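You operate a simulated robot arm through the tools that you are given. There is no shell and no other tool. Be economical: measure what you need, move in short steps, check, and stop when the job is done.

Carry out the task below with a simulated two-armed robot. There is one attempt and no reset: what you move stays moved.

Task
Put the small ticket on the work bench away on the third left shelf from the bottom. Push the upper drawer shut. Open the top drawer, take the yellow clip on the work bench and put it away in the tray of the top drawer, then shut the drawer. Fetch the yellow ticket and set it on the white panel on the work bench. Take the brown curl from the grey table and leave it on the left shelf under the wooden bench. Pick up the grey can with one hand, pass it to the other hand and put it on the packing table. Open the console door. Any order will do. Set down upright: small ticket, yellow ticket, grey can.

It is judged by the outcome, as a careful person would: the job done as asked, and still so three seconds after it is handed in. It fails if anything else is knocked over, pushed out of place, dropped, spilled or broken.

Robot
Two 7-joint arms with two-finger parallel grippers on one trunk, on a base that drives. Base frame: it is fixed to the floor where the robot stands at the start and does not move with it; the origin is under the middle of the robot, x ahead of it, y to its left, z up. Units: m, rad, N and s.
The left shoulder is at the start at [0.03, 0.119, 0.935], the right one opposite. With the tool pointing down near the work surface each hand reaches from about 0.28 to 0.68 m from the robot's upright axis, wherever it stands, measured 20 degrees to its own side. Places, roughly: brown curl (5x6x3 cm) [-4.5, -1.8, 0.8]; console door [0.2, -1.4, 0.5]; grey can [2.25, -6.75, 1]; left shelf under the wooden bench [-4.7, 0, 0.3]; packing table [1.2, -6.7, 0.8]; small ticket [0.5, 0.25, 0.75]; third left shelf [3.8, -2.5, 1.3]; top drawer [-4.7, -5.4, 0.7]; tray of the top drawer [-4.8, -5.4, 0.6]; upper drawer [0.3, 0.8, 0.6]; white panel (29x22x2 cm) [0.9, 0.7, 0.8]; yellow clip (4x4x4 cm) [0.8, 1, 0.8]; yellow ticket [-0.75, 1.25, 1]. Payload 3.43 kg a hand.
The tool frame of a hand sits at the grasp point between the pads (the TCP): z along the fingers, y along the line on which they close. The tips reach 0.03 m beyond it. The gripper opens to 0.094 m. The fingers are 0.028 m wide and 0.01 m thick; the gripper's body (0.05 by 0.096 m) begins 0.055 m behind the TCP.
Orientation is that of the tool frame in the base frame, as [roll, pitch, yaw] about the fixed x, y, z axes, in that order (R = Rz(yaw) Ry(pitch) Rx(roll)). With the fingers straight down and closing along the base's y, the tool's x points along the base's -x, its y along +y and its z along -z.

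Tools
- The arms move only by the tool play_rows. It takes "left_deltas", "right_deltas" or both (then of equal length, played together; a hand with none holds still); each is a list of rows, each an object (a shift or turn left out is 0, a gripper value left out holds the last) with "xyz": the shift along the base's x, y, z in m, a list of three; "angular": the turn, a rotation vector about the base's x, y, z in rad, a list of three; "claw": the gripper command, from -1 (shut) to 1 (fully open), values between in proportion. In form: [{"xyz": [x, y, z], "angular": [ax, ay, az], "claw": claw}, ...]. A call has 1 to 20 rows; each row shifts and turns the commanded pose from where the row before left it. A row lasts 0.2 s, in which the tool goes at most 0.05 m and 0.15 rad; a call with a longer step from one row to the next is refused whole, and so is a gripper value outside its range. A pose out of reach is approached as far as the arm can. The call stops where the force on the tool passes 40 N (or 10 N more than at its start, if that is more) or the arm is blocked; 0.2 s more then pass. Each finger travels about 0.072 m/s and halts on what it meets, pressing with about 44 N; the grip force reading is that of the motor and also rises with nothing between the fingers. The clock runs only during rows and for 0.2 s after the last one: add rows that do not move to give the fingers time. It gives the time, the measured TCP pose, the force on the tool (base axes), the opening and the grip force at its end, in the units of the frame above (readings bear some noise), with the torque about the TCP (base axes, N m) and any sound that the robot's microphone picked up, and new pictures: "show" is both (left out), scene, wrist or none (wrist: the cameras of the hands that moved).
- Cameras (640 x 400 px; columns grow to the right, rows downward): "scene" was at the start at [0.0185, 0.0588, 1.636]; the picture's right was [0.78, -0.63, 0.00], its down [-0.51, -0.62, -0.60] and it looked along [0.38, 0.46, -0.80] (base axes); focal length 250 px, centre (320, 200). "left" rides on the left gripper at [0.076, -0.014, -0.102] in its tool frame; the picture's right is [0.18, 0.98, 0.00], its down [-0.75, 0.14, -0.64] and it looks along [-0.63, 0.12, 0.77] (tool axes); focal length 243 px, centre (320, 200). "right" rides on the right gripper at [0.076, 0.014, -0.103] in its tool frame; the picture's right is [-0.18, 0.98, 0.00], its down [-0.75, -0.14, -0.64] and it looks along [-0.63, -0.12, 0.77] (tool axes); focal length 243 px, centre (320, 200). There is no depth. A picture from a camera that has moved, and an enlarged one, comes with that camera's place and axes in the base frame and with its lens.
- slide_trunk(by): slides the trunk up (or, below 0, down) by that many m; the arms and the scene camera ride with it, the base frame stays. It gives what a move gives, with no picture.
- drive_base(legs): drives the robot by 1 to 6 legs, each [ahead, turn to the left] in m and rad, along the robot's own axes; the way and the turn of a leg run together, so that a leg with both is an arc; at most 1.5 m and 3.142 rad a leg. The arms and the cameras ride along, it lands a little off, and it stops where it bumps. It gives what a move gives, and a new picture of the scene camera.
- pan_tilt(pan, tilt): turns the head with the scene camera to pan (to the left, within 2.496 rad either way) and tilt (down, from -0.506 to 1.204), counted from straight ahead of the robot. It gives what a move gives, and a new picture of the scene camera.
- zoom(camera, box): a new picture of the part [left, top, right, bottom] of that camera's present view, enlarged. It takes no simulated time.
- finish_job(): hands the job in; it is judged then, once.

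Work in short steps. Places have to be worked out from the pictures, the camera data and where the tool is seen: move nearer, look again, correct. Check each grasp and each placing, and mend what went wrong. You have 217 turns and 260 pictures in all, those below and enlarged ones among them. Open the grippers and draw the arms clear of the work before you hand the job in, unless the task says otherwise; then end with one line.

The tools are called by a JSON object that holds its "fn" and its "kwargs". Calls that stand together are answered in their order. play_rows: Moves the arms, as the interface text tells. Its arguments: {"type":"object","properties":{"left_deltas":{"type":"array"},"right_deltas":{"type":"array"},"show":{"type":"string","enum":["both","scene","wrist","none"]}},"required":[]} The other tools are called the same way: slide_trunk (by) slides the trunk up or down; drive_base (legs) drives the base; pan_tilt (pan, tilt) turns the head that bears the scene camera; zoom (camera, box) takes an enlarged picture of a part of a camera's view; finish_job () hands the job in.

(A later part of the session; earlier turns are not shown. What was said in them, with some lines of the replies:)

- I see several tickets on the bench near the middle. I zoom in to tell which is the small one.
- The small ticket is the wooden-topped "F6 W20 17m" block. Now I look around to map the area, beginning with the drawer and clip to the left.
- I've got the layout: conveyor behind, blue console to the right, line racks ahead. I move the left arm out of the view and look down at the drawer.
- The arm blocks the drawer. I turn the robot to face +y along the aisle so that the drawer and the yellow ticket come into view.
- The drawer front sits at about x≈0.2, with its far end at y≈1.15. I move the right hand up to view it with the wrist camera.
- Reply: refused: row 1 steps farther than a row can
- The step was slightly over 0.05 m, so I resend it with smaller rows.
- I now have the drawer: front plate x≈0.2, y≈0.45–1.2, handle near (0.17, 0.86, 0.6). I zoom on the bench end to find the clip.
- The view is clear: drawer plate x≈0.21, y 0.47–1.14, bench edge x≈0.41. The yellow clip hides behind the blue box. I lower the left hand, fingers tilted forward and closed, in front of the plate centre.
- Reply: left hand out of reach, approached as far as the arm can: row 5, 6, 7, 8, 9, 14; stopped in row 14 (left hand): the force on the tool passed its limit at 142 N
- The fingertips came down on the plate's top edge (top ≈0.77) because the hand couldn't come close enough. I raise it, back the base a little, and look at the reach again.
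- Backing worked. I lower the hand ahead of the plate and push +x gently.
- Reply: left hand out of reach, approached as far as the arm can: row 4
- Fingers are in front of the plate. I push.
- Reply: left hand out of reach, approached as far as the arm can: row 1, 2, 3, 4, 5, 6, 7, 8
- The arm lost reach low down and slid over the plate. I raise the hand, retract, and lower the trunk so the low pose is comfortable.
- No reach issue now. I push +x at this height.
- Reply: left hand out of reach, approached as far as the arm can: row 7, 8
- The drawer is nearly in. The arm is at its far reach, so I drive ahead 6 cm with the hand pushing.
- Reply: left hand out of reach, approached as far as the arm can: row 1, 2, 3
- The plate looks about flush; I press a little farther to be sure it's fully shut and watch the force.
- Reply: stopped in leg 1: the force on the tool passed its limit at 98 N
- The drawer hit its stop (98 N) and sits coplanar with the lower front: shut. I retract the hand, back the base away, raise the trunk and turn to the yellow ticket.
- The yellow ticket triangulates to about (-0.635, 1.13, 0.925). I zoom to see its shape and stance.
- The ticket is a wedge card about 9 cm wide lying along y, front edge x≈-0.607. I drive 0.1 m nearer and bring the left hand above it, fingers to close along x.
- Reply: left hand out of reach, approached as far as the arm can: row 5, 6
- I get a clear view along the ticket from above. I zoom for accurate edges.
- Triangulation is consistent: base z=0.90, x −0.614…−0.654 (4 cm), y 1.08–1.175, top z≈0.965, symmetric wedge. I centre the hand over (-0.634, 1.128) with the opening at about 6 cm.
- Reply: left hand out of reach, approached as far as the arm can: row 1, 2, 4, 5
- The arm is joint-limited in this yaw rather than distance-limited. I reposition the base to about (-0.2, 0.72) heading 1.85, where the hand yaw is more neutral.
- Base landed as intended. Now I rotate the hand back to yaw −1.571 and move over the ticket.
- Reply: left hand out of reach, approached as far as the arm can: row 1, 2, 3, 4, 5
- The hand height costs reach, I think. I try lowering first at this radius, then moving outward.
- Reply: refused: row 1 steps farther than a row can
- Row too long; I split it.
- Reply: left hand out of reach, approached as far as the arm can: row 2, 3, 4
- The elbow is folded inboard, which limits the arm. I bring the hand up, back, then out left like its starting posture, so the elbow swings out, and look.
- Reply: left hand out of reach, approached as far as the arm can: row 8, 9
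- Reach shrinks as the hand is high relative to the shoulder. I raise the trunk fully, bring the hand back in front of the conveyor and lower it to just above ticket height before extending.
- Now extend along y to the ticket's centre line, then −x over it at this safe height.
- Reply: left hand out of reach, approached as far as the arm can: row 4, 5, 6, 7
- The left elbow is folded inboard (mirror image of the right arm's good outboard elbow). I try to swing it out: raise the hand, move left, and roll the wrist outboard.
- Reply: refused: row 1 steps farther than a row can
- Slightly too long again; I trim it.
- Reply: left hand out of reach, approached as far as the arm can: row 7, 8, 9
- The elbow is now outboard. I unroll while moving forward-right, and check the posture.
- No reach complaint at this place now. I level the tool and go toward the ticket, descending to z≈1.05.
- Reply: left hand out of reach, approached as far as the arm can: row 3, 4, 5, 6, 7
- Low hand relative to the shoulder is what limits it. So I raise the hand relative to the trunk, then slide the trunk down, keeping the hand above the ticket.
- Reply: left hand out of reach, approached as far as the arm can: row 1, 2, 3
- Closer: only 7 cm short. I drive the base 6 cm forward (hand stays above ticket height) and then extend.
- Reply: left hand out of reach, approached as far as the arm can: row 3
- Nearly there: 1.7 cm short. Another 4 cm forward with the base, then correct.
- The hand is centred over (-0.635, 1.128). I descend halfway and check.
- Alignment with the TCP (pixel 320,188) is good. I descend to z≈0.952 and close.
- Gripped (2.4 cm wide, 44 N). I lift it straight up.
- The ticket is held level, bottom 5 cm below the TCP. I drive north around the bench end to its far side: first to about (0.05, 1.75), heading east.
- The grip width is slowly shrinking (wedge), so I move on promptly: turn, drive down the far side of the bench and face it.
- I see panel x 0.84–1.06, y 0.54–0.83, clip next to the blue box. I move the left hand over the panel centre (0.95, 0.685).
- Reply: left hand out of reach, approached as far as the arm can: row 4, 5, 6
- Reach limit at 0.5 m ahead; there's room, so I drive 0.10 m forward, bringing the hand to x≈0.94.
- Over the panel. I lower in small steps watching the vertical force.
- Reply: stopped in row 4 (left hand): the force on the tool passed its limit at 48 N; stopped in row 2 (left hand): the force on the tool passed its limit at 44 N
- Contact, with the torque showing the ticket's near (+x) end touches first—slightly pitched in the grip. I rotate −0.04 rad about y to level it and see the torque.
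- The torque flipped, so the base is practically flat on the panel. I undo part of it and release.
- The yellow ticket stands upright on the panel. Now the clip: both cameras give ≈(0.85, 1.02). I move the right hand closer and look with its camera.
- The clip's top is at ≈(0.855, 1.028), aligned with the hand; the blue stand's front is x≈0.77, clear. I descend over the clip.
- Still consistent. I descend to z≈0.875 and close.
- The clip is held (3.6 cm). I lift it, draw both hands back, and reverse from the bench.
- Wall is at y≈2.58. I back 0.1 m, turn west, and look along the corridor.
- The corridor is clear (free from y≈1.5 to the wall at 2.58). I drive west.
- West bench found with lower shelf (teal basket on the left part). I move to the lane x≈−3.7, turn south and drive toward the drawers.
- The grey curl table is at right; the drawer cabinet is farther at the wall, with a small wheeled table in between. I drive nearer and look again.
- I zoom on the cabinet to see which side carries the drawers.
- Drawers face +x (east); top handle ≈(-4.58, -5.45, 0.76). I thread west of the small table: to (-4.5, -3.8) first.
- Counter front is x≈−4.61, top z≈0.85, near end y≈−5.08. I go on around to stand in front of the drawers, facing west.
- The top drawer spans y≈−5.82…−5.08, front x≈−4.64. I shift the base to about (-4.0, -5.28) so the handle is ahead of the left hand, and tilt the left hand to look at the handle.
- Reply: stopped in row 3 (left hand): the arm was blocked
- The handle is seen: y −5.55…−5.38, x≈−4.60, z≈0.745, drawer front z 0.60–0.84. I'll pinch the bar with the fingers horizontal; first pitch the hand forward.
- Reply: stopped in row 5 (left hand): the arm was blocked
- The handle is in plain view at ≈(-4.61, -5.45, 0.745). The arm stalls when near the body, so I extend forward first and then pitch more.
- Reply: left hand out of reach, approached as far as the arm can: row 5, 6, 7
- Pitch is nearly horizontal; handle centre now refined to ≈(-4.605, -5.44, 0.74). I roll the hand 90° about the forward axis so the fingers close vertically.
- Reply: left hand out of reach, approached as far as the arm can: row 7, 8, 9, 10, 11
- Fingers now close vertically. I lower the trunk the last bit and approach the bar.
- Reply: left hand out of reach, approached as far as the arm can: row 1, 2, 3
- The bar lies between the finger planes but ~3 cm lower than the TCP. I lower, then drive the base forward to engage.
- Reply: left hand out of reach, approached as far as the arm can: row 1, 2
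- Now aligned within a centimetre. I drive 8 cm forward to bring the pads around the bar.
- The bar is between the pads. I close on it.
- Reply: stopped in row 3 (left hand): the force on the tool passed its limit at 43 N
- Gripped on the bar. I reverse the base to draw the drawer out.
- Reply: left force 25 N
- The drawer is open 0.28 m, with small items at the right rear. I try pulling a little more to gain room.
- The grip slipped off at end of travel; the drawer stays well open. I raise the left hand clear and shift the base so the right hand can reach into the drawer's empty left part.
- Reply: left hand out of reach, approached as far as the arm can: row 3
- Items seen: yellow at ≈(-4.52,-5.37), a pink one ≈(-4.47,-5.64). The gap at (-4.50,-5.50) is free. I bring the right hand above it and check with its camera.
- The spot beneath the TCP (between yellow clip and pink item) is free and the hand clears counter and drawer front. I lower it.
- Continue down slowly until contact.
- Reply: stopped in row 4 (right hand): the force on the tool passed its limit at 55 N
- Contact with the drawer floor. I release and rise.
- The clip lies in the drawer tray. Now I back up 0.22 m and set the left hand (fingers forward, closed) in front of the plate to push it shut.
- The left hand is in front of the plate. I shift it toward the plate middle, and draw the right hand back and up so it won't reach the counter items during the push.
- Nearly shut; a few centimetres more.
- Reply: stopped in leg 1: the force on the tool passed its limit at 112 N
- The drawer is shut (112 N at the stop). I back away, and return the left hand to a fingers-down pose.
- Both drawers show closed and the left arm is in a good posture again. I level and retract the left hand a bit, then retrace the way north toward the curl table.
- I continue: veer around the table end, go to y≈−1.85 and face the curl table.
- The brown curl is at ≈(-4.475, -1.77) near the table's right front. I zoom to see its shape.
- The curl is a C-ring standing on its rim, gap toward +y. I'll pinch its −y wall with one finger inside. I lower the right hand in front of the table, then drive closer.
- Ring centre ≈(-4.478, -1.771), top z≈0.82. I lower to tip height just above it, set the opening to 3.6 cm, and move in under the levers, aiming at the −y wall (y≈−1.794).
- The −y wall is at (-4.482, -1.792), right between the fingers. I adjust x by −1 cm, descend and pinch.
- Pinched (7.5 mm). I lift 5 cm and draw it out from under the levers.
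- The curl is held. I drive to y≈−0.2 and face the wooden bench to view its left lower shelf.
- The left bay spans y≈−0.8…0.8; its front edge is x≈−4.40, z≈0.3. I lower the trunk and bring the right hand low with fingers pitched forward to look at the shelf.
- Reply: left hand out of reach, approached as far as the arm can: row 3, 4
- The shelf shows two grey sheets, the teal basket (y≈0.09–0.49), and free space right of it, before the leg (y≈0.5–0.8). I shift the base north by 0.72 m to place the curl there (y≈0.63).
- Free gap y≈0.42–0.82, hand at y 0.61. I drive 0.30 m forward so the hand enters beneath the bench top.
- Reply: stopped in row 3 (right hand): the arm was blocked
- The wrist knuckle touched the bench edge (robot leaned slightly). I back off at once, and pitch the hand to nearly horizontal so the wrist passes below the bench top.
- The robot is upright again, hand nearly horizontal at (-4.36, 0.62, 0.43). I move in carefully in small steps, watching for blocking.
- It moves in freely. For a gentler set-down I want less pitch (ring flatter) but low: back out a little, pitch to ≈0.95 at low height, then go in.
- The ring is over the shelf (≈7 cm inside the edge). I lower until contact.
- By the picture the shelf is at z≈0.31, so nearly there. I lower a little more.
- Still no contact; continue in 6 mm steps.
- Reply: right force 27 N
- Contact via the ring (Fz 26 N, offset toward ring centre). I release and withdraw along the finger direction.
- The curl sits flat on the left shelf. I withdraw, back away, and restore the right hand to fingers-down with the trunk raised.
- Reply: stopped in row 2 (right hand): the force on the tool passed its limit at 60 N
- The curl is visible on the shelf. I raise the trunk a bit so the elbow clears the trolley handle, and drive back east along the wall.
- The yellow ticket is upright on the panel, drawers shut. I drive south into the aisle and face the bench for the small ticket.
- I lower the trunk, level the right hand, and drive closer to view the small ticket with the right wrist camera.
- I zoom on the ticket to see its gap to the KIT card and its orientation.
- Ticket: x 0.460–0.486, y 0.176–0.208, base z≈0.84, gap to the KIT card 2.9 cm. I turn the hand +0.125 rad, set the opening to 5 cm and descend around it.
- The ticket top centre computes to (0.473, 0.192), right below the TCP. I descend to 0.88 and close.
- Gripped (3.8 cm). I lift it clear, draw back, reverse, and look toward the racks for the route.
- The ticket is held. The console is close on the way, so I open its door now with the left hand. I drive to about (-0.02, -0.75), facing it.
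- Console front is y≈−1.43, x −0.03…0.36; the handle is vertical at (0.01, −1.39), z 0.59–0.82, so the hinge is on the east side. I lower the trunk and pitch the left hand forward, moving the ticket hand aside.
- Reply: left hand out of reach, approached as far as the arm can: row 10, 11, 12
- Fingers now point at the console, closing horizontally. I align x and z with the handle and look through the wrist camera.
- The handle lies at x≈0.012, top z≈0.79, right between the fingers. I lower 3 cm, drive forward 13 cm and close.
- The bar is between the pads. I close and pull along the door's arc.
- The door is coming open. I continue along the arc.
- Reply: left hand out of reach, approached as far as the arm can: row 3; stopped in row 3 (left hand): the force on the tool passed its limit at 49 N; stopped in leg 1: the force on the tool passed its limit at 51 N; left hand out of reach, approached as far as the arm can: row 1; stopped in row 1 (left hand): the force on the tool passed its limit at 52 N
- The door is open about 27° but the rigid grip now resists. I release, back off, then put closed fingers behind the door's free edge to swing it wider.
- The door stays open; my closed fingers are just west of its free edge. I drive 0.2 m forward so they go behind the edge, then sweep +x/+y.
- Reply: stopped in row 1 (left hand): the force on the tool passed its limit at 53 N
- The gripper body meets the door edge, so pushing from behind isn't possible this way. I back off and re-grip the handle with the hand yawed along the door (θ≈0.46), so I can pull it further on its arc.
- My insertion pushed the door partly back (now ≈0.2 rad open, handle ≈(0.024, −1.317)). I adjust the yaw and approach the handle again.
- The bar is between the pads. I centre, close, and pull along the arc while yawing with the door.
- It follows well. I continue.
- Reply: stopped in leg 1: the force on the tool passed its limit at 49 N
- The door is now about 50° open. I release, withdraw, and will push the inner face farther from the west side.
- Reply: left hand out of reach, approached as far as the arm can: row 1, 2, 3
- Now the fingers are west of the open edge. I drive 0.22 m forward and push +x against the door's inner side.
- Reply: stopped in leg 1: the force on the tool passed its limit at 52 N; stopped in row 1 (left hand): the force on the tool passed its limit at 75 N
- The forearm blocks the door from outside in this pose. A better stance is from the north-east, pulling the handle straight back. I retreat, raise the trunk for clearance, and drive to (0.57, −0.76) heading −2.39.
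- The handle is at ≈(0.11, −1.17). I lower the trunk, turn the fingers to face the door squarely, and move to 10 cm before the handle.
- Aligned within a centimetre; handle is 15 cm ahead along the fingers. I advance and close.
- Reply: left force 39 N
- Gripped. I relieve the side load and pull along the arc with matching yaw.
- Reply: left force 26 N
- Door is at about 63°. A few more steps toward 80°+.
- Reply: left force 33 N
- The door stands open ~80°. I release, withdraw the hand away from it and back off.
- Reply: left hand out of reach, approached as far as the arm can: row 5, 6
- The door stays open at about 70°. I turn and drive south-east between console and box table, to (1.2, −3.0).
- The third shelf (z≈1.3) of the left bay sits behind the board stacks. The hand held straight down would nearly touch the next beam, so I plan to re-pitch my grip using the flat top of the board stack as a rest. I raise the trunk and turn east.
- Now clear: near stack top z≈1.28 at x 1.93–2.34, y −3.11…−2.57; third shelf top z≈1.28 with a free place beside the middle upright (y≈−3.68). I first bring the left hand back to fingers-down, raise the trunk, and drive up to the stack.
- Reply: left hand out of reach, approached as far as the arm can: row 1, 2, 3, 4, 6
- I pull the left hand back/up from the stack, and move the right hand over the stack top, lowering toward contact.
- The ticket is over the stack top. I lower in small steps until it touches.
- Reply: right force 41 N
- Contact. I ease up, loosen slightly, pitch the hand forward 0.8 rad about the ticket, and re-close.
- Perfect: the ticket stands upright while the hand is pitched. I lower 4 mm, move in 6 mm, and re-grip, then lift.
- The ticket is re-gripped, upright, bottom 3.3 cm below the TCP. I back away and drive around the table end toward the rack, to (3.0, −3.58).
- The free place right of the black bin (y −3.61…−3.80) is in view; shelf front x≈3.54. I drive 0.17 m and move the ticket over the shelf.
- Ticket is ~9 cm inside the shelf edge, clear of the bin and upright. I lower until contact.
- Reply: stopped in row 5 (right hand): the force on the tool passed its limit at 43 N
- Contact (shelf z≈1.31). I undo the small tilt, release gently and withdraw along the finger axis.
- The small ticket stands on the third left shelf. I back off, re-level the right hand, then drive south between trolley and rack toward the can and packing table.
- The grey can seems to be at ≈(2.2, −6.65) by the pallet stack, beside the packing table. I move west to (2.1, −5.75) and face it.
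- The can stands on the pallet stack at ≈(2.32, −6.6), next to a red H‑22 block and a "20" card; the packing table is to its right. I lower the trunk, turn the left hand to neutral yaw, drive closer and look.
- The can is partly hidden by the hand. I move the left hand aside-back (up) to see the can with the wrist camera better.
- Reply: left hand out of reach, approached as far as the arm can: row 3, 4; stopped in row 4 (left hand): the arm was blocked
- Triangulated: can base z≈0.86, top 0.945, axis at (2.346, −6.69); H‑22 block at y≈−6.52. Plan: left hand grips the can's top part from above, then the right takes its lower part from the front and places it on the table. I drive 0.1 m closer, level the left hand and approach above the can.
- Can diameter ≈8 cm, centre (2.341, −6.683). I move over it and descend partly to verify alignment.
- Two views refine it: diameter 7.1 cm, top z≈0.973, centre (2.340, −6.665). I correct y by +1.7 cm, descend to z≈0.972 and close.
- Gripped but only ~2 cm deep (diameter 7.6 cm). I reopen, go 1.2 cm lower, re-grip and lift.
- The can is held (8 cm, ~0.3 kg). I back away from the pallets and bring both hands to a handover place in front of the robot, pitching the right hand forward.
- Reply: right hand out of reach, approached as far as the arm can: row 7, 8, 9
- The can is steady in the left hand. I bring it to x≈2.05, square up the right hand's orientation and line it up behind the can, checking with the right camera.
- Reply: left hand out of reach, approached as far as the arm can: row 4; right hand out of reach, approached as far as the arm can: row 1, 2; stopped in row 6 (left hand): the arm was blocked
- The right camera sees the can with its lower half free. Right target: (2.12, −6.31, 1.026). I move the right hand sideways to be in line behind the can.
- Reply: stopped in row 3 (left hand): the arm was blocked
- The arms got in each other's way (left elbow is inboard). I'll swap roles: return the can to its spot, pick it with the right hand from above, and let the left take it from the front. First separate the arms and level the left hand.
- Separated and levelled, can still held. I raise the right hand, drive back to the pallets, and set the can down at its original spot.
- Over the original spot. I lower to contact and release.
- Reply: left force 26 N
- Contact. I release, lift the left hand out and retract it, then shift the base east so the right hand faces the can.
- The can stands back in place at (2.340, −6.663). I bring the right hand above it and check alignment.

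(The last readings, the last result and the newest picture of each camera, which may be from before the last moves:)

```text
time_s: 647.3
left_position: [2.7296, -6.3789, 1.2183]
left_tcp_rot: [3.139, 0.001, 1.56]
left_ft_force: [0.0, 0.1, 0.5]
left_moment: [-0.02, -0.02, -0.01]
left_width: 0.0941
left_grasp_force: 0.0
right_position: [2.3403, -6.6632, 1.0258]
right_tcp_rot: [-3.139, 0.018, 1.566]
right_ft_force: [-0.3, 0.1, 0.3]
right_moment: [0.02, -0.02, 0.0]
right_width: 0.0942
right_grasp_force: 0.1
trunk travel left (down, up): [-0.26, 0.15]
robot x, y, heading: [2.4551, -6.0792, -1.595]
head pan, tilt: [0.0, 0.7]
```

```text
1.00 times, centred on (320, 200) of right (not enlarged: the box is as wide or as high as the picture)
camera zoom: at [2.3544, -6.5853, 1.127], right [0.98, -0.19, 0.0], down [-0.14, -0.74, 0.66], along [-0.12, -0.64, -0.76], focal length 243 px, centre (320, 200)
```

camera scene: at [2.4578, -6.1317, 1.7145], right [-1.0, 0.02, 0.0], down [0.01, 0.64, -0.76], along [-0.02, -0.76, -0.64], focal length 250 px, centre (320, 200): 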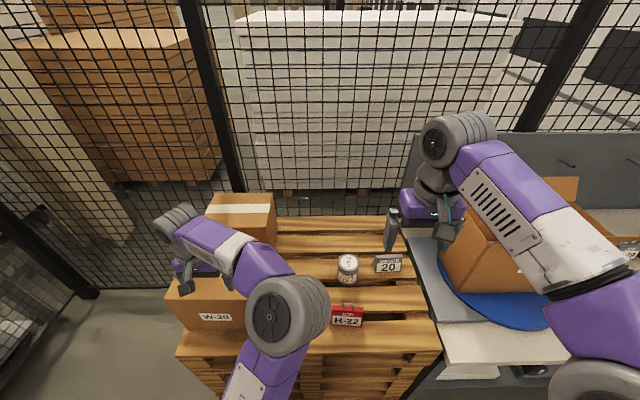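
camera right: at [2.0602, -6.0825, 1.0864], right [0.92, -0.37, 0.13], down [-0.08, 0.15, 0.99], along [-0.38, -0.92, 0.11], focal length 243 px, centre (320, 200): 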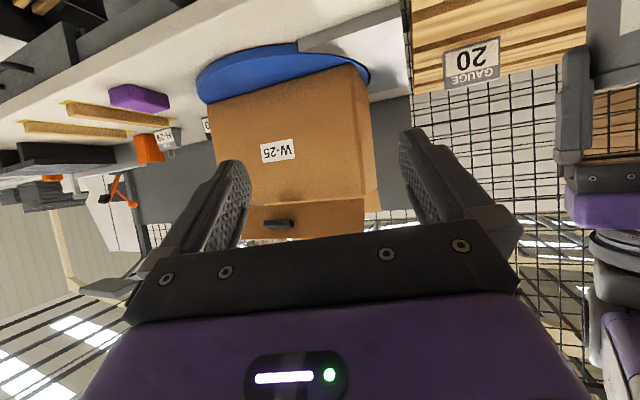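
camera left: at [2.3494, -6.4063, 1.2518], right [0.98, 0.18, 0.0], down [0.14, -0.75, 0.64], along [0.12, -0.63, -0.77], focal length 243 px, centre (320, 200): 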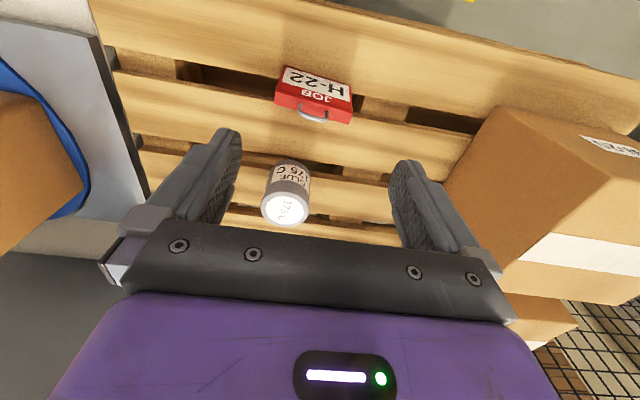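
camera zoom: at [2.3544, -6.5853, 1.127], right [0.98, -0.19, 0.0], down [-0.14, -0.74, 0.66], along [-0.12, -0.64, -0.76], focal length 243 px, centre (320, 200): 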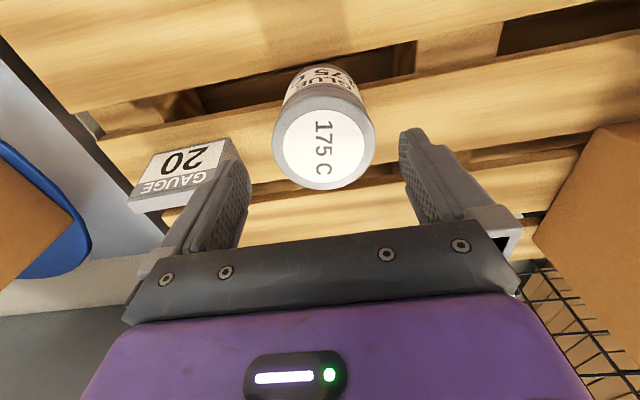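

Aligned within a few millimetres. I descend to z≈0.962, grip and lift, then back the base away.

{"fn": "play_rows", "kwargs": {"right_deltas": [{"xyz": [0.001, -0.003, -0.03]}, {"xyz": [0, 0, -0.025]}, {"xyz": [0, 0, -0.008]}, {}, {"claw": -1}, {}, {}, {}, {"xyz": [0, 0, 0.02]}, {"xyz": [0, 0, 0.04]}, {"xyz": [0, 0, 0.045]}, {"xyz": [0, 0.02, 0.04]}], "show": "none"}}

{"fn": "drive_base", "kwargs": {"legs": [[-0.35, 0.02]]}}

```text
time_s: 649.9
left_position: [2.7302, -6.3769, 1.218]
left_tcp_rot: [3.141, 0.002, 1.558]
left_ft_force: [-0.3, 0.0, -0.5]
left_moment: [-0.02, 0.0, 0.01]
left_width: 0.0939
left_grasp_force: 0.0
right_position: [2.3409, -6.6432, 1.1074]
right_tcp_rot: [-3.139, 0.017, 1.57]
right_ft_force: [0.1, 1.2, -4.3]
right_moment: [-0.01, -0.02, 0.05]
right_width: 0.0795
right_grasp_force: 44.1
trunk travel left (down, up): [-0.26, 0.15]
robot x, y, heading: [2.4518, -6.0791, -1.594]
head pan, tilt: [0.0, 0.7]
```

```text
time_s: 652.1
left_position: [2.739, -6.0285, 1.2179]
left_tcp_rot: [3.141, 0.0, 1.573]
left_ft_force: [0.2, 0.9, -0.3]
left_moment: [-0.03, 0.02, 0.01]
left_width: 0.0941
left_grasp_force: 0.0
right_position: [2.3528, -6.2996, 1.1068]
right_tcp_rot: [-3.141, 0.015, 1.58]
right_ft_force: [-0.7, 0.3, -3.5]
right_moment: [0.04, 0.06, -0.01]
right_width: 0.0797
right_grasp_force: 44.3
trunk travel left (down, up): [-0.26, 0.15]
robot x, y, heading: [2.4616, -5.7318, -1.58]
head pan, tilt: [0.0, 0.7]
camera scene: at [2.4635, -5.7849, 1.7145], right [-1.0, 0.01, 0.0], down [0.01, 0.64, -0.77], along [-0.01, -0.76, -0.64], focal length 250 px, centre (320, 200)
```

scene: 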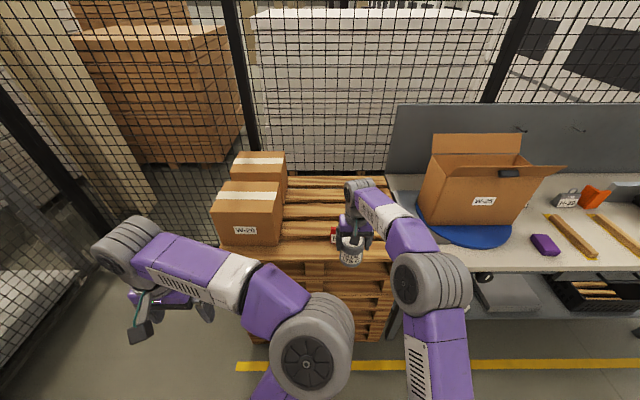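

The right hand holds the can with its elbow outboard. I pitch the left hand forward off to the left side, and centre the can a bit.

{"fn": "play_rows", "kwargs": {"left_deltas": [{"xyz": [0, -0.03, -0.02]}, {"xyz": [0, -0.03, -0.02], "angular": [-0.13, 0, 0]}, {"xyz": [0, -0.02, -0.02], "angular": [-0.13, 0, 0]}, {"xyz": [-0.01, -0.02, -0.02], "angular": [-0.13, 0, 0]}, {"xyz": [-0.01, -0.01, -0.02], "angular": [-0.13, 0, 0]}, {"xyz": [-0.01, 0, -0.02], "angular": [-0.13, 0, 0]}, {"xyz": [0, 0, -0.01], "angular": [-0.13, 0, 0]}, {"xyz": [0, 0, -0.01], "angular": [-0.13, 0, 0]}, {"xyz": [0, 0, 0], "angular": [-0.13, 0, 0]}, {"xyz": [0, 0, 0], "angular": [-0.1, 0, 0]}], "right_deltas": [{"xyz": [0.02, 0, 0]}, {"xyz": [0.02, 0, 0]}, {"xyz": [0.02, 0, 0]}, {}, {}, {}, {}, {}, {}, {}], "show": "scene"}}

```text
time_s: 654.4
left_position: [2.7236, -6.1786, 1.0849]
left_tcp_rot: [3.139, 1.142, 1.57]
left_ft_force: [-0.7, -0.2, -0.1]
left_moment: [-0.01, 0.0, -0.03]
left_width: 0.0942
left_grasp_force: 0.0
left hand out of reach, approached as far as the arm can: row 8, 9, 10
right_position: [2.414, -6.2995, 1.1047]
right_tcp_rot: [-3.14, 0.014, 1.58]
right_ft_force: [0.2, 0.8, -4.9]
right_moment: [0.03, -0.01, -0.01]
right_width: 0.0799
right_grasp_force: 44.1
trunk travel left (down, up): [-0.26, 0.15]
robot x, y, heading: [2.4644, -5.7331, -1.575]
head pan, tilt: [0.0, 0.7]
camera scene: at [2.4638, -5.7861, 1.7144], right [-1.0, 0.01, 0.0], down [0.0, 0.64, -0.76], along [-0.01, -0.76, -0.64], focal length 250 px, centre (320, 200)
```

scene: 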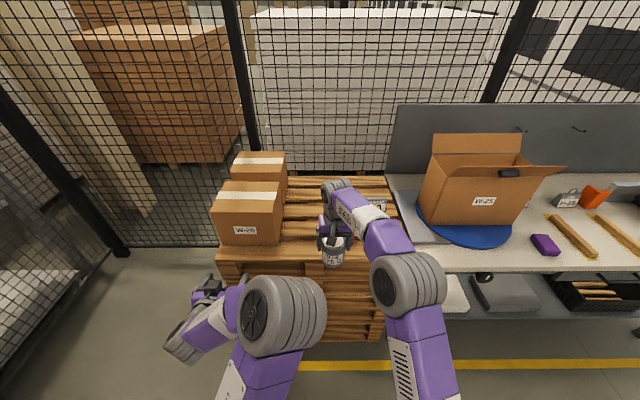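

The left elbow is inboard, so instead I'll bring the left hand to the can from the left side, pointing inboard. I back up 0.12 m for room and yaw the left hand.

{"fn": "drive_base", "kwargs": {"legs": [[-0.12, 0]]}}

{"fn": "play_rows", "kwargs": {"left_deltas": [{"xyz": [0.01, 0, 0], "angular": [0, 0, -0.148]}, {"xyz": [0.01, -0.01, 0], "angular": [0, 0, -0.148]}, {"xyz": [0, -0.01, 0], "angular": [0, 0, -0.148]}, {"xyz": [0, -0.01, 0], "angular": [0, 0, -0.148]}, {"xyz": [0, -0.02, 0], "angular": [0, 0, -0.148]}, {"xyz": [0, -0.02, 0], "angular": [0, 0, -0.148]}, {"xyz": [0, -0.02, 0], "angular": [0, 0, -0.148]}, {"xyz": [0, -0.02, 0], "angular": [0, 0, -0.148]}, {"xyz": [0, -0.01, 0], "angular": [0, 0, -0.148]}, {"xyz": [0, 0, 0], "angular": [0, 0, -0.148]}], "show": "scene"}}

```text
time_s: 655.6
left_position: [2.7244, -6.0548, 1.085]
left_tcp_rot: [-3.141, 1.141, 1.572]
left_ft_force: [0.1, -0.5, -0.3]
left_moment: [0.02, 0.01, 0.0]
left_width: 0.0939
left_grasp_force: 0.1
right_position: [2.413, -6.1772, 1.1055]
right_tcp_rot: [-3.139, 0.017, 1.58]
right_ft_force: [0.6, 0.1, -3.9]
right_moment: [0.01, -0.02, -0.02]
right_width: 0.0794
right_grasp_force: 44.3
trunk travel left (down, up): [-0.26, 0.15]
robot x, y, heading: [2.4649, -5.6086, -1.58]
head pan, tilt: [0.0, 0.7]
camera scene: at [2.4645, -5.6622, 1.7145], right [-1.0, 0.01, 0.0], down [0.0, 0.64, -0.77], along [-0.01, -0.77, -0.64], focal length 250 px, centre (320, 200)
```

scene: 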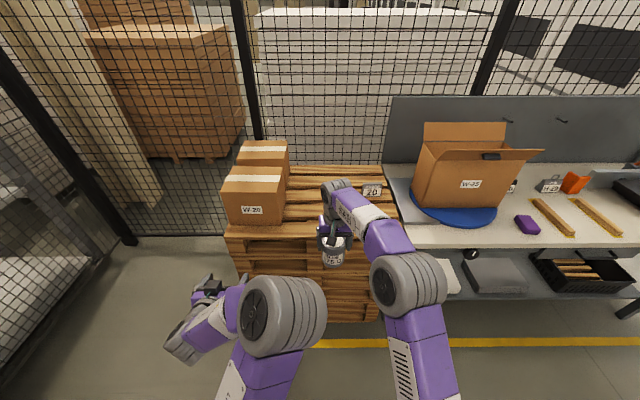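

```text
time_s: 657.8
left_position: [2.7456, -6.1759, 1.0852]
left_tcp_rot: [-3.137, 1.14, 0.096]
left_ft_force: [-0.2, -0.1, -0.8]
left_moment: [0.02, -0.01, -0.01]
left_width: 0.0937
left_grasp_force: 0.1
right_position: [2.4151, -6.1775, 1.1051]
right_tcp_rot: [-3.14, 0.016, 1.582]
right_ft_force: [-0.1, -0.8, -4.3]
right_moment: [0.01, -0.01, -0.01]
right_width: 0.0793
right_grasp_force: 43.8
trunk travel left (down, up): [-0.26, 0.15]
robot x, y, heading: [2.4634, -5.6126, -1.575]
head pan, tilt: [0.0, 0.7]
camera scene: at [2.4648, -5.664, 1.7144], right [-1.0, 0.01, 0.0], down [0.0, 0.64, -0.76], along [-0.01, -0.76, -0.64], focal length 250 px, centre (320, 200)
```

scene: 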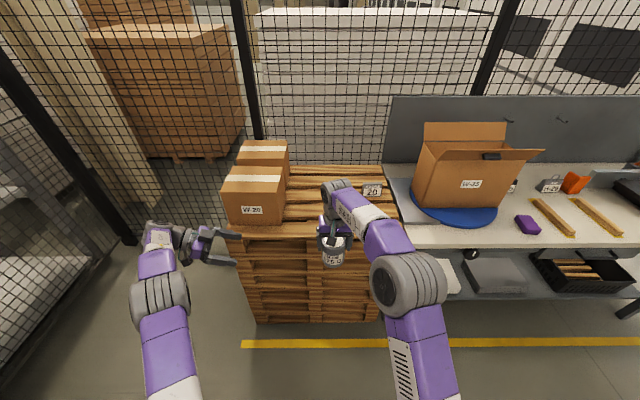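

The left hand now points inboard with its elbow outside. I lower it to the can's lower half and approach along −x, checking before straddling.

{"fn": "play_rows", "kwargs": {"left_deltas": [{"xyz": [-0.02, 0, -0.02]}, {"xyz": [-0.03, 0, -0.022]}, {"xyz": [-0.04, 0, 0]}, {"xyz": [-0.04, 0, 0]}, {"xyz": [-0.04, 0, 0]}], "show": "none"}}

{"fn": "zoom", "kwargs": {"camera": "left", "box": [0, 0, 640, 400]}}

```text
time_s: 659.0
left_position: [2.574, -6.1756, 1.0421]
left_tcp_rot: [3.141, 1.14, 0.092]
left_ft_force: [0.3, -0.1, -0.3]
left_moment: [0.0, -0.02, -0.02]
left_width: 0.0942
left_grasp_force: 0.1
right_position: [2.4134, -6.1771, 1.1046]
right_tcp_rot: [-3.14, 0.015, 1.581]
right_ft_force: [0.1, 0.2, -4.1]
right_moment: [0.03, -0.02, -0.03]
right_width: 0.0796
right_grasp_force: 43.7
trunk travel left (down, up): [-0.26, 0.15]
robot x, y, heading: [2.4639, -5.6095, -1.574]
head pan, tilt: [0.0, 0.7]
```

```text
1.00 times, centred on (320, 200) of left (not enlarged: the box is as wide or as high as the picture)
camera zoom: at [2.6978, -6.1497, 1.0162], right [0.17, -0.97, -0.17], down [0.28, -0.12, 0.95], along [-0.95, -0.21, 0.25], focal length 243 px, centre (320, 200)
```

zoom: 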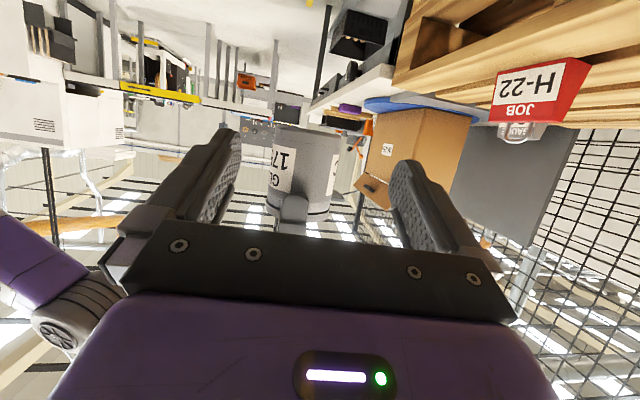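

The can's lower half is free and centred between the open fingers. I advance the last 14 cm, then close the left hand.

{"fn": "play_rows", "kwargs": {"left_deltas": [{"xyz": [-0.036, -0.003, 0]}, {"xyz": [-0.036, 0, 0]}, {"xyz": [-0.036, 0, 0]}, {"xyz": [-0.034, 0, 0]}, {}], "show": "wrist"}}

```text
time_s: 660.2
left_position: [2.4347, -6.182, 1.0429]
left_tcp_rot: [-3.14, 1.14, 0.096]
left_ft_force: [6.8, 2.0, 0.3]
left_moment: [-0.13, 0.39, -0.05]
left_width: 0.0939
left_grasp_force: 0.1
right_position: [2.4137, -6.177, 1.1048]
right_tcp_rot: [-3.137, 0.015, 1.579]
right_ft_force: [-6.4, -1.6, -4.6]
right_moment: [0.05, 0.01, 0.02]
right_width: 0.0794
right_grasp_force: 44.0
trunk travel left (down, up): [-0.26, 0.15]
robot x, y, heading: [2.4639, -5.6088, -1.576]
head pan, tilt: [0.0, 0.7]
camera left: at [2.5581, -6.155, 1.0172], right [0.17, -0.97, -0.17], down [0.28, -0.12, 0.95], along [-0.94, -0.21, 0.25], focal length 243 px, centre (320, 200)
```

left: 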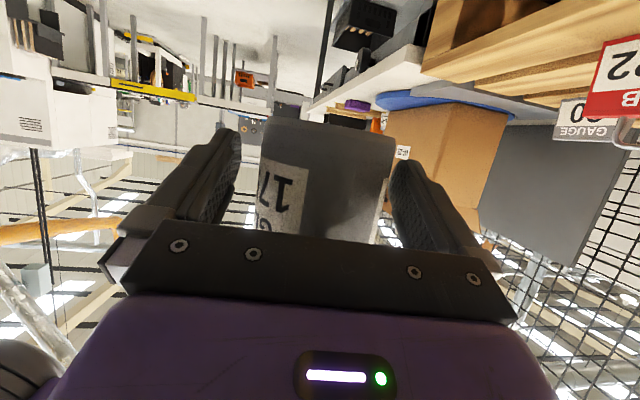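

The can's lower part is between the left fingers (light palm contact). I back off 2 mm and close the left hand.

{"fn": "play_rows", "kwargs": {"left_deltas": [{"xyz": [0.002, 0, 0]}, {"claw": -1}, {}, {}, {}], "show": "none"}}

```text
time_s: 661.4
left_position: [2.4368, -6.183, 1.0429]
left_tcp_rot: [-3.138, 1.139, 0.101]
left_ft_force: [3.1, -24.4, -1.5]
left_moment: [1.6, 0.39, 0.4]
left_width: 0.0752
left_grasp_force: 44.2
right_position: [2.4158, -6.175, 1.105]
right_tcp_rot: [-3.139, 0.01, 1.581]
right_ft_force: [-3.7, 25.8, 1.6]
right_moment: [-0.06, -0.25, 0.14]
right_width: 0.0795
right_grasp_force: 44.0
trunk travel left (down, up): [-0.26, 0.15]
robot x, y, heading: [2.4647, -5.6126, -1.577]
head pan, tilt: [0.0, 0.7]
```

Left grips, but near the fingertips. I relieve the side load, let the right hand shift 1.2 cm higher, re-grip, then let the left advance deeper.

{"fn": "play_rows", "kwargs": {"left_deltas": [{"xyz": [0, -0.005, 0]}, {}, {}, {}, {}, {}, {}, {}], "right_deltas": [{}, {"claw": 1}, {}, {"xyz": [0, 0, 0.012]}, {"claw": -1}, {}, {}, {}], "show": "none"}}

{"fn": "play_rows", "kwargs": {"left_deltas": [{"claw": 1}, {}, {"xyz": [-0.013, 0, 0]}, {"claw": -1}, {}, {}, {}], "show": "wrist"}}

```text
time_s: 663.2
left_position: [2.4353, -6.1853, 1.0432]
left_tcp_rot: [-3.142, 1.143, 0.094]
left_ft_force: [8.2, -5.3, 4.5]
left_moment: [0.53, 0.23, 0.16]
left_width: 0.0752
left_grasp_force: 43.9
right_position: [2.4138, -6.1778, 1.1167]
right_tcp_rot: [-3.137, 0.015, 1.581]
right_ft_force: [-8.1, 5.0, -4.8]
right_moment: [-0.07, 0.43, -0.05]
right_width: 0.076
right_grasp_force: 43.7
trunk travel left (down, up): [-0.26, 0.15]
robot x, y, heading: [2.4654, -5.6112, -1.579]
head pan, tilt: [0.0, 0.7]
```

```text
time_s: 664.8
left_position: [2.4252, -6.1872, 1.0414]
left_tcp_rot: [-3.139, 1.135, 0.102]
left_ft_force: [28.7, -3.6, -0.6]
left_moment: [-0.43, 1.63, 0.15]
left_width: 0.0769
left_grasp_force: 43.9
right_position: [2.4103, -6.1792, 1.1159]
right_tcp_rot: [-3.131, 0.014, 1.575]
right_ft_force: [-28.1, 3.3, 1.0]
right_moment: [0.67, 0.38, -0.37]
right_width: 0.0764
right_grasp_force: 44.2
trunk travel left (down, up): [-0.26, 0.15]
robot x, y, heading: [2.4631, -5.6088, -1.577]
head pan, tilt: [0.0, 0.7]
camera left: at [2.549, -6.1602, 1.0163], right [0.17, -0.97, -0.17], down [0.28, -0.12, 0.95], along [-0.94, -0.21, 0.25], focal length 243 px, centre (320, 200)
```

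left: 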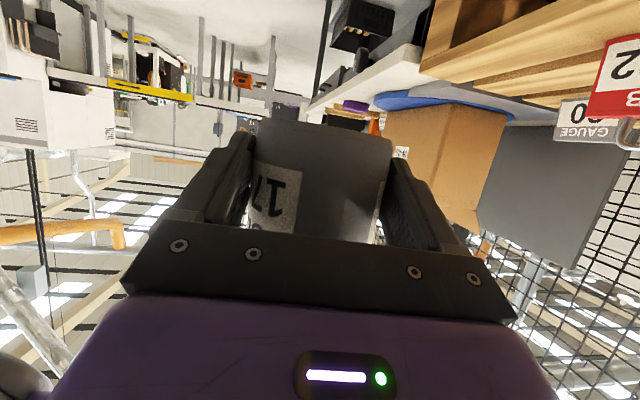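

Left now holds the body fully (7.7 cm). I relieve the push, then open the right hand and lift it clear.

{"fn": "play_rows", "kwargs": {"left_deltas": [{"xyz": [0.006, 0, 0]}, {}, {}, {}, {}, {}, {}, {}, {}], "right_deltas": [{}, {"claw": 1}, {}, {}, {"xyz": [0, 0, 0.02]}, {"xyz": [0, 0, 0.04]}, {"xyz": [0, 0, 0.045]}, {"xyz": [-0.03, 0, 0.03]}, {"xyz": [-0.045, 0, 0]}], "show": "scene"}}

```text
time_s: 666.8
left_position: [2.4275, -6.1826, 1.045]
left_tcp_rot: [3.136, 1.139, 0.086]
left_ft_force: [-0.4, 0.5, -3.2]
left_moment: [-0.03, -0.13, 0.04]
left_width: 0.0768
left_grasp_force: 44.5
right_position: [2.3493, -6.1728, 1.2433]
right_tcp_rot: [-3.14, 0.015, 1.585]
right_ft_force: [-0.2, 0.5, -0.1]
right_moment: [-0.03, 0.03, -0.02]
right_width: 0.0942
right_grasp_force: 0.0
right hand out of reach, approached as far as the arm can: row 8
trunk travel left (down, up): [-0.26, 0.15]
robot x, y, heading: [2.4633, -5.6086, -1.581]
head pan, tilt: [0.0, 0.7]
camera scene: at [2.4634, -5.6594, 1.7147], right [-1.0, 0.01, 0.0], down [0.01, 0.64, -0.77], along [0.0, -0.77, -0.64], focal length 250 px, centre (320, 200)
```

scene: 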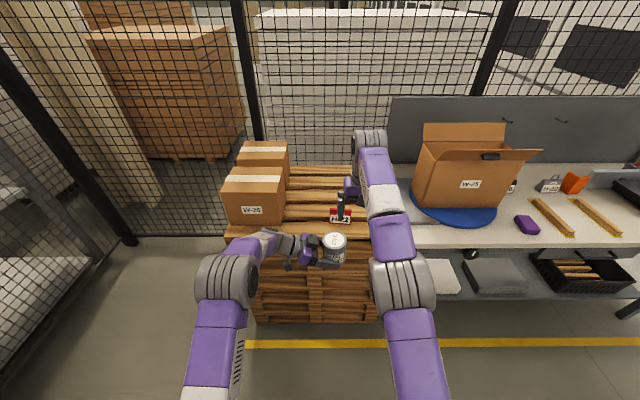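

The handover worked: the left hand holds the can upright. Table top is z≈0.88, front y≈−6.37; the free strip right of the disc is at x≈1.7. I tuck the right hand and drive so the left hand comes diagonally over the table front.

{"fn": "play_rows", "kwargs": {"right_deltas": [{"xyz": [-0.03, 0.03, 0.01]}, {"xyz": [-0.03, 0.03, 0.01]}, {"xyz": [-0.03, 0.035, 0.01]}, {"xyz": [-0.02, 0.04, 0.01]}, {"xyz": [-0.02, 0.04, 0]}], "left_deltas": [{"xyz": [0, 0, 0.015]}, {"xyz": [0, 0, 0.015]}, {}, {}, {}], "show": "none"}}

{"fn": "drive_base", "kwargs": {"legs": [[0, -1.269], [1.03, 0], [0, 1.78]]}}

```text
time_s: 668.0
left_position: [2.4271, -6.1821, 1.0734]
left_tcp_rot: [-3.141, 1.139, 0.09]
left_ft_force: [-0.8, -0.1, -3.5]
left_moment: [0.04, -0.09, 0.02]
left_width: 0.0762
left_grasp_force: 43.8
right_position: [2.215, -5.9991, 1.2835]
right_tcp_rot: [-3.14, 0.016, 1.582]
right_ft_force: [0.3, 1.0, -0.4]
right_moment: [-0.06, -0.05, -0.04]
right_width: 0.0942
right_grasp_force: 0.1
trunk travel left (down, up): [-0.26, 0.15]
robot x, y, heading: [2.4644, -5.6082, -1.582]
head pan, tilt: [0.0, 0.7]
```

```text
time_s: 680.6
left_position: [1.725, -6.4148, 1.073]
left_tcp_rot: [-3.14, 1.141, 0.556]
left_ft_force: [0.4, 0.2, -3.4]
left_moment: [0.05, -0.07, 0.0]
left_width: 0.0758
left_grasp_force: 44.2
right_position: [1.4552, -6.3449, 1.2839]
right_tcp_rot: [-3.141, 0.015, 2.042]
right_ft_force: [-0.7, 0.0, -0.4]
right_moment: [0.04, 0.03, -0.02]
right_width: 0.0941
right_grasp_force: 0.0
trunk travel left (down, up): [-0.26, 0.15]
robot x, y, heading: [1.5022, -5.8839, -1.123]
head pan, tilt: [0.0, 0.7]
camera scene: at [1.5261, -5.9326, 1.7144], right [-0.9, -0.44, 0.0], down [-0.28, 0.58, -0.76], along [0.34, -0.69, -0.64], focal length 250 px, centre (320, 200)
```

scene: 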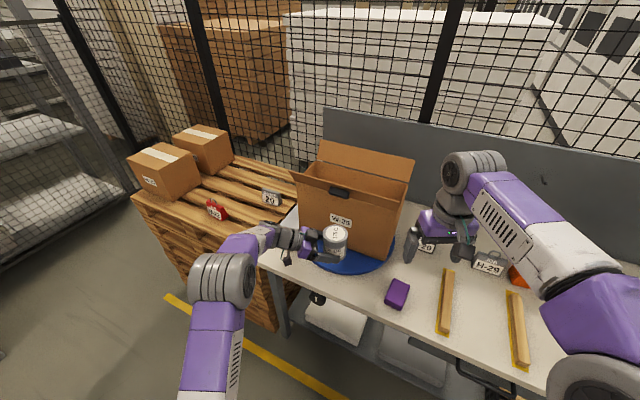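

The can is over the table front. The best free spot is ≈(1.605, −6.435), between disc and purple item. I move the left hand there (right hand further aside) and look.

{"fn": "play_rows", "kwargs": {"right_deltas": [{"xyz": [-0.03, 0.01, 0.03]}, {"xyz": [-0.03, 0.02, 0.03]}, {"xyz": [-0.02, 0.03, 0.02]}, {}, {}], "left_deltas": [{}, {"xyz": [-0.03, -0.003, -0.01]}, {"xyz": [-0.03, -0.003, -0.02]}, {"xyz": [-0.03, -0.003, -0.02]}, {"xyz": [-0.015, -0.002, -0.02]}], "show": "scene"}}

```text
time_s: 681.8
left_position: [1.6205, -6.4261, 1.0019]
left_tcp_rot: [-3.137, 1.142, 0.558]
left_ft_force: [-0.3, 0.1, -4.0]
left_moment: [0.02, -0.04, 0.02]
left_width: 0.0763
left_grasp_force: 44.1
right_position: [1.3742, -6.2841, 1.3632]
right_tcp_rot: [-3.141, 0.017, 2.042]
right_ft_force: [0.0, -0.4, 0.0]
right_moment: [-0.01, -0.02, 0.02]
right_width: 0.0937
right_grasp_force: 0.0
trunk travel left (down, up): [-0.26, 0.15]
robot x, y, heading: [1.4978, -5.8846, -1.12]
head pan, tilt: [0.0, 0.7]
camera scene: at [1.5257, -5.9326, 1.7144], right [-0.9, -0.44, 0.0], down [-0.28, 0.58, -0.76], along [0.34, -0.69, -0.64], focal length 250 px, centre (320, 200)
```

scene: 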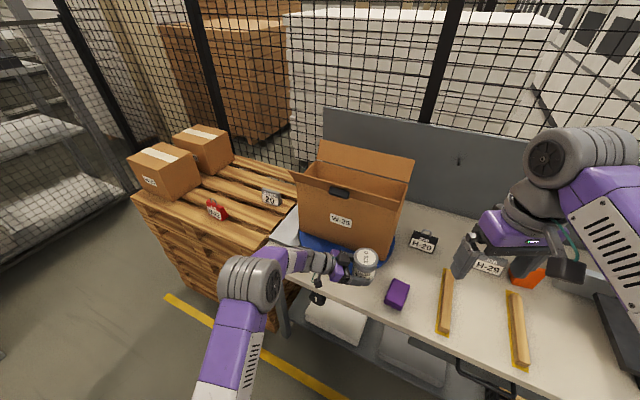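

The can is right above the chosen spot. I lower it until contact.

{"fn": "play_rows", "kwargs": {"left_deltas": [{"xyz": [0, 0, -0.03]}, {"xyz": [0, 0, -0.03]}, {"xyz": [0, 0, -0.012]}, {"xyz": [0, 0, -0.006]}, {"xyz": [0, 0, -0.006]}, {"xyz": [0, 0, -0.006]}, {"xyz": [0, 0, -0.006]}, {"xyz": [0, 0, -0.006]}], "show": "none"}}

```text
time_s: 683.6
left_position: [1.6198, -6.4263, 0.9006]
left_tcp_rot: [-3.14, 1.141, 0.557]
left_ft_force: [0.8, 0.0, -3.9]
left_moment: [0.0, -0.06, 0.01]
left_width: 0.0755
left_grasp_force: 43.4
right_position: [1.3757, -6.286, 1.3632]
right_tcp_rot: [-3.14, 0.015, 2.042]
right_ft_force: [-0.5, -0.2, 0.2]
right_moment: [0.0, -0.03, 0.03]
right_width: 0.094
right_grasp_force: 0.0
trunk travel left (down, up): [-0.26, 0.15]
robot x, y, heading: [1.5015, -5.8845, -1.118]
head pan, tilt: [0.0, 0.7]
```

No contact yet; I continue in small steps.

{"fn": "play_rows", "kwargs": {"left_deltas": [{"xyz": [0, 0, -0.005]}, {"xyz": [0, 0, -0.005]}, {"xyz": [0, 0, -0.005]}, {"xyz": [0, 0, -0.005]}, {"xyz": [0, 0, -0.005]}, {"xyz": [0, 0, -0.005]}], "show": "scene"}}

```text
time_s: 685.0
left_position: [1.6198, -6.4267, 0.8795]
left_tcp_rot: [3.128, 1.154, 0.543]
left_ft_force: [4.3, 4.0, 33.0]
left_moment: [0.62, 0.46, -0.39]
left_width: 0.0757
left_grasp_force: 44.4
right_position: [1.3759, -6.2805, 1.3655]
right_tcp_rot: [-3.138, 0.019, 2.042]
right_ft_force: [0.1, 0.3, 0.5]
right_moment: [0.02, 0.0, 0.0]
right_width: 0.0942
right_grasp_force: 0.1
trunk travel left (down, up): [-0.26, 0.15]
robot x, y, heading: [1.5012, -5.8835, -1.115]
head pan, tilt: [0.0, 0.7]
camera scene: at [1.5261, -5.928, 1.715], right [-0.9, -0.44, 0.0], down [-0.28, 0.58, -0.77], along [0.34, -0.69, -0.64], focal length 250 px, centre (320, 200)
```

scene: 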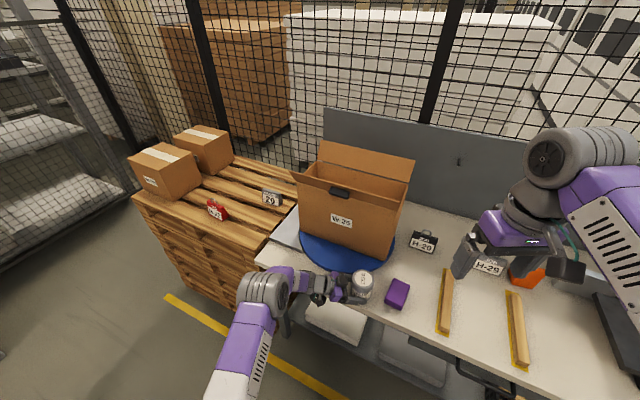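

Contact (table z≈0.845), but the can is close to the front edge. I lift 1.5 cm, move 2.5 cm further in, and set it down again.

{"fn": "play_rows", "kwargs": {"left_deltas": [{"xyz": [0, 0, 0.015]}, {"xyz": [0, -0.025, 0]}, {}, {"xyz": [0, 0, -0.006]}, {"xyz": [0, 0, -0.004]}, {"xyz": [0, 0, -0.004]}, {"xyz": [0, 0, -0.003]}, {}], "show": "wrist"}}

```text
time_s: 686.8
left_position: [1.619, -6.4509, 0.8763]
left_tcp_rot: [3.126, 1.152, 0.54]
left_ft_force: [4.3, 4.1, 39.6]
left_moment: [0.2, 1.08, -0.16]
left_width: 0.0758
left_grasp_force: 43.5
right_position: [1.3745, -6.2814, 1.3664]
right_tcp_rot: [-3.139, 0.019, 2.041]
right_ft_force: [-0.6, -0.1, 0.3]
right_moment: [0.0, -0.04, -0.02]
right_width: 0.094
right_grasp_force: 0.1
trunk travel left (down, up): [-0.26, 0.15]
robot x, y, heading: [1.5016, -5.8853, -1.118]
head pan, tilt: [0.0, 0.7]
camera left: at [1.7191, -6.3734, 0.8496], right [0.58, -0.8, -0.16], down [0.31, 0.03, 0.95], along [-0.75, -0.6, 0.27], focal length 243 px, centre (320, 200)
```

left: 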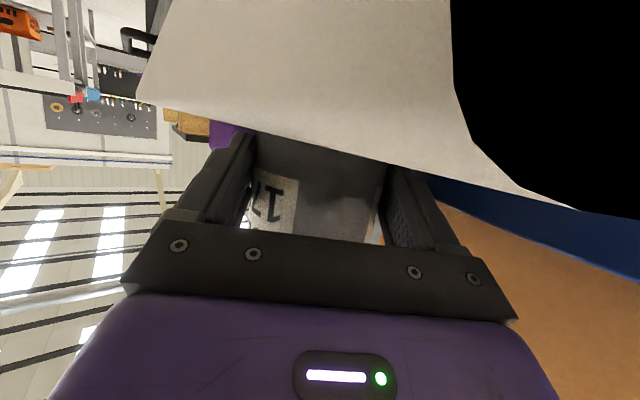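

Set down fully on the table. I ease up, release, and withdraw along the finger axis.

{"fn": "play_rows", "kwargs": {"left_deltas": [{"xyz": [0, 0, 0.002]}, {"claw": 1}, {}, {}, {}, {"xyz": [0.015, 0.009, 0.006]}, {"xyz": [0.025, 0.015, 0.01]}, {"xyz": [0.03, 0.02, 0.012]}, {"xyz": [0.03, 0.02, 0.02]}, {"xyz": [0.02, 0.02, 0.035]}, {"xyz": [0, 0.02, 0.04]}], "show": "scene"}}

```text
time_s: 689.2
left_position: [1.7403, -6.344, 0.9932]
left_tcp_rot: [-3.141, 1.141, 0.553]
left_ft_force: [0.5, 0.1, -0.1]
left_moment: [-0.01, -0.02, 0.03]
left_width: 0.0939
left_grasp_force: 0.0
right_position: [1.3742, -6.2837, 1.3637]
right_tcp_rot: [-3.139, 0.017, 2.041]
right_ft_force: [0.2, 0.9, -0.1]
right_moment: [-0.01, -0.03, 0.0]
right_width: 0.0943
right_grasp_force: 0.0
trunk travel left (down, up): [-0.26, 0.15]
robot x, y, heading: [1.4989, -5.8822, -1.117]
head pan, tilt: [0.0, 0.7]
camera scene: at [1.5253, -5.9308, 1.7145], right [-0.9, -0.44, 0.0], down [-0.28, 0.58, -0.77], along [0.34, -0.69, -0.64], focal length 250 px, centre (320, 200)
```

scene: 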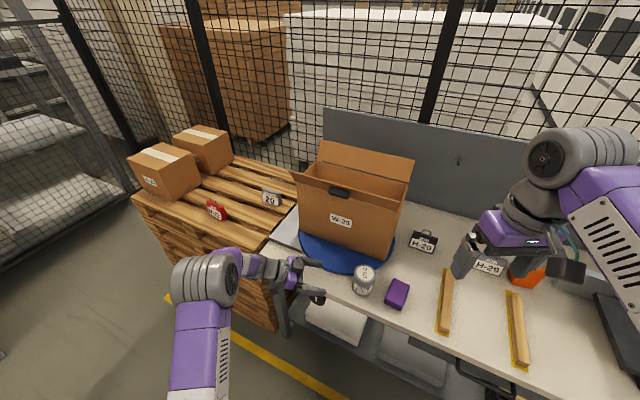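

The can stands upright on the packing table. All jobs are done; I back the robot away so the arms are clear, then hand in.

{"fn": "drive_base", "kwargs": {"legs": [[-0.3, 0]]}}

```text
time_s: 691.2
left_position: [1.6105, -6.0785, 0.9937]
left_tcp_rot: [-3.141, 1.139, 0.558]
left_ft_force: [0.7, 0.2, 0.2]
left_moment: [-0.03, 0.0, 0.05]
left_width: 0.0939
left_grasp_force: 0.1
right_position: [1.2452, -6.019, 1.3648]
right_tcp_rot: [-3.14, 0.017, 2.046]
right_ft_force: [0.1, 0.6, -0.6]
right_moment: [-0.01, 0.0, 0.02]
right_width: 0.0941
right_grasp_force: 0.0
trunk travel left (down, up): [-0.26, 0.15]
robot x, y, heading: [1.3698, -5.6191, -1.111]
head pan, tilt: [0.0, 0.7]
camera scene: at [1.3955, -5.6659, 1.7145], right [-0.9, -0.44, 0.0], down [-0.28, 0.58, -0.77], along [0.34, -0.69, -0.64], focal length 250 px, centre (320, 200)
```

scene: 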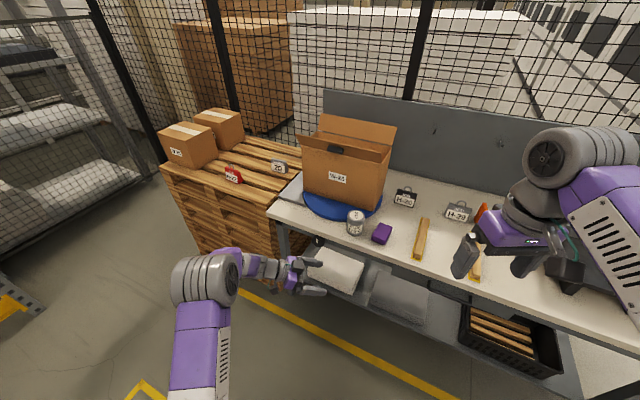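

The grippers are open, the arms are clear, and the can is standing upright on the packing table. I hand in the job.

{"fn": "finish_job", "kwargs": {}}

```text
The job is handed in.
```

All seven tasks are done and handed in; both tickets and the can stand upright, the console door is open about 70°, and the can went back on its pallet once during the handover, after the arms touched.
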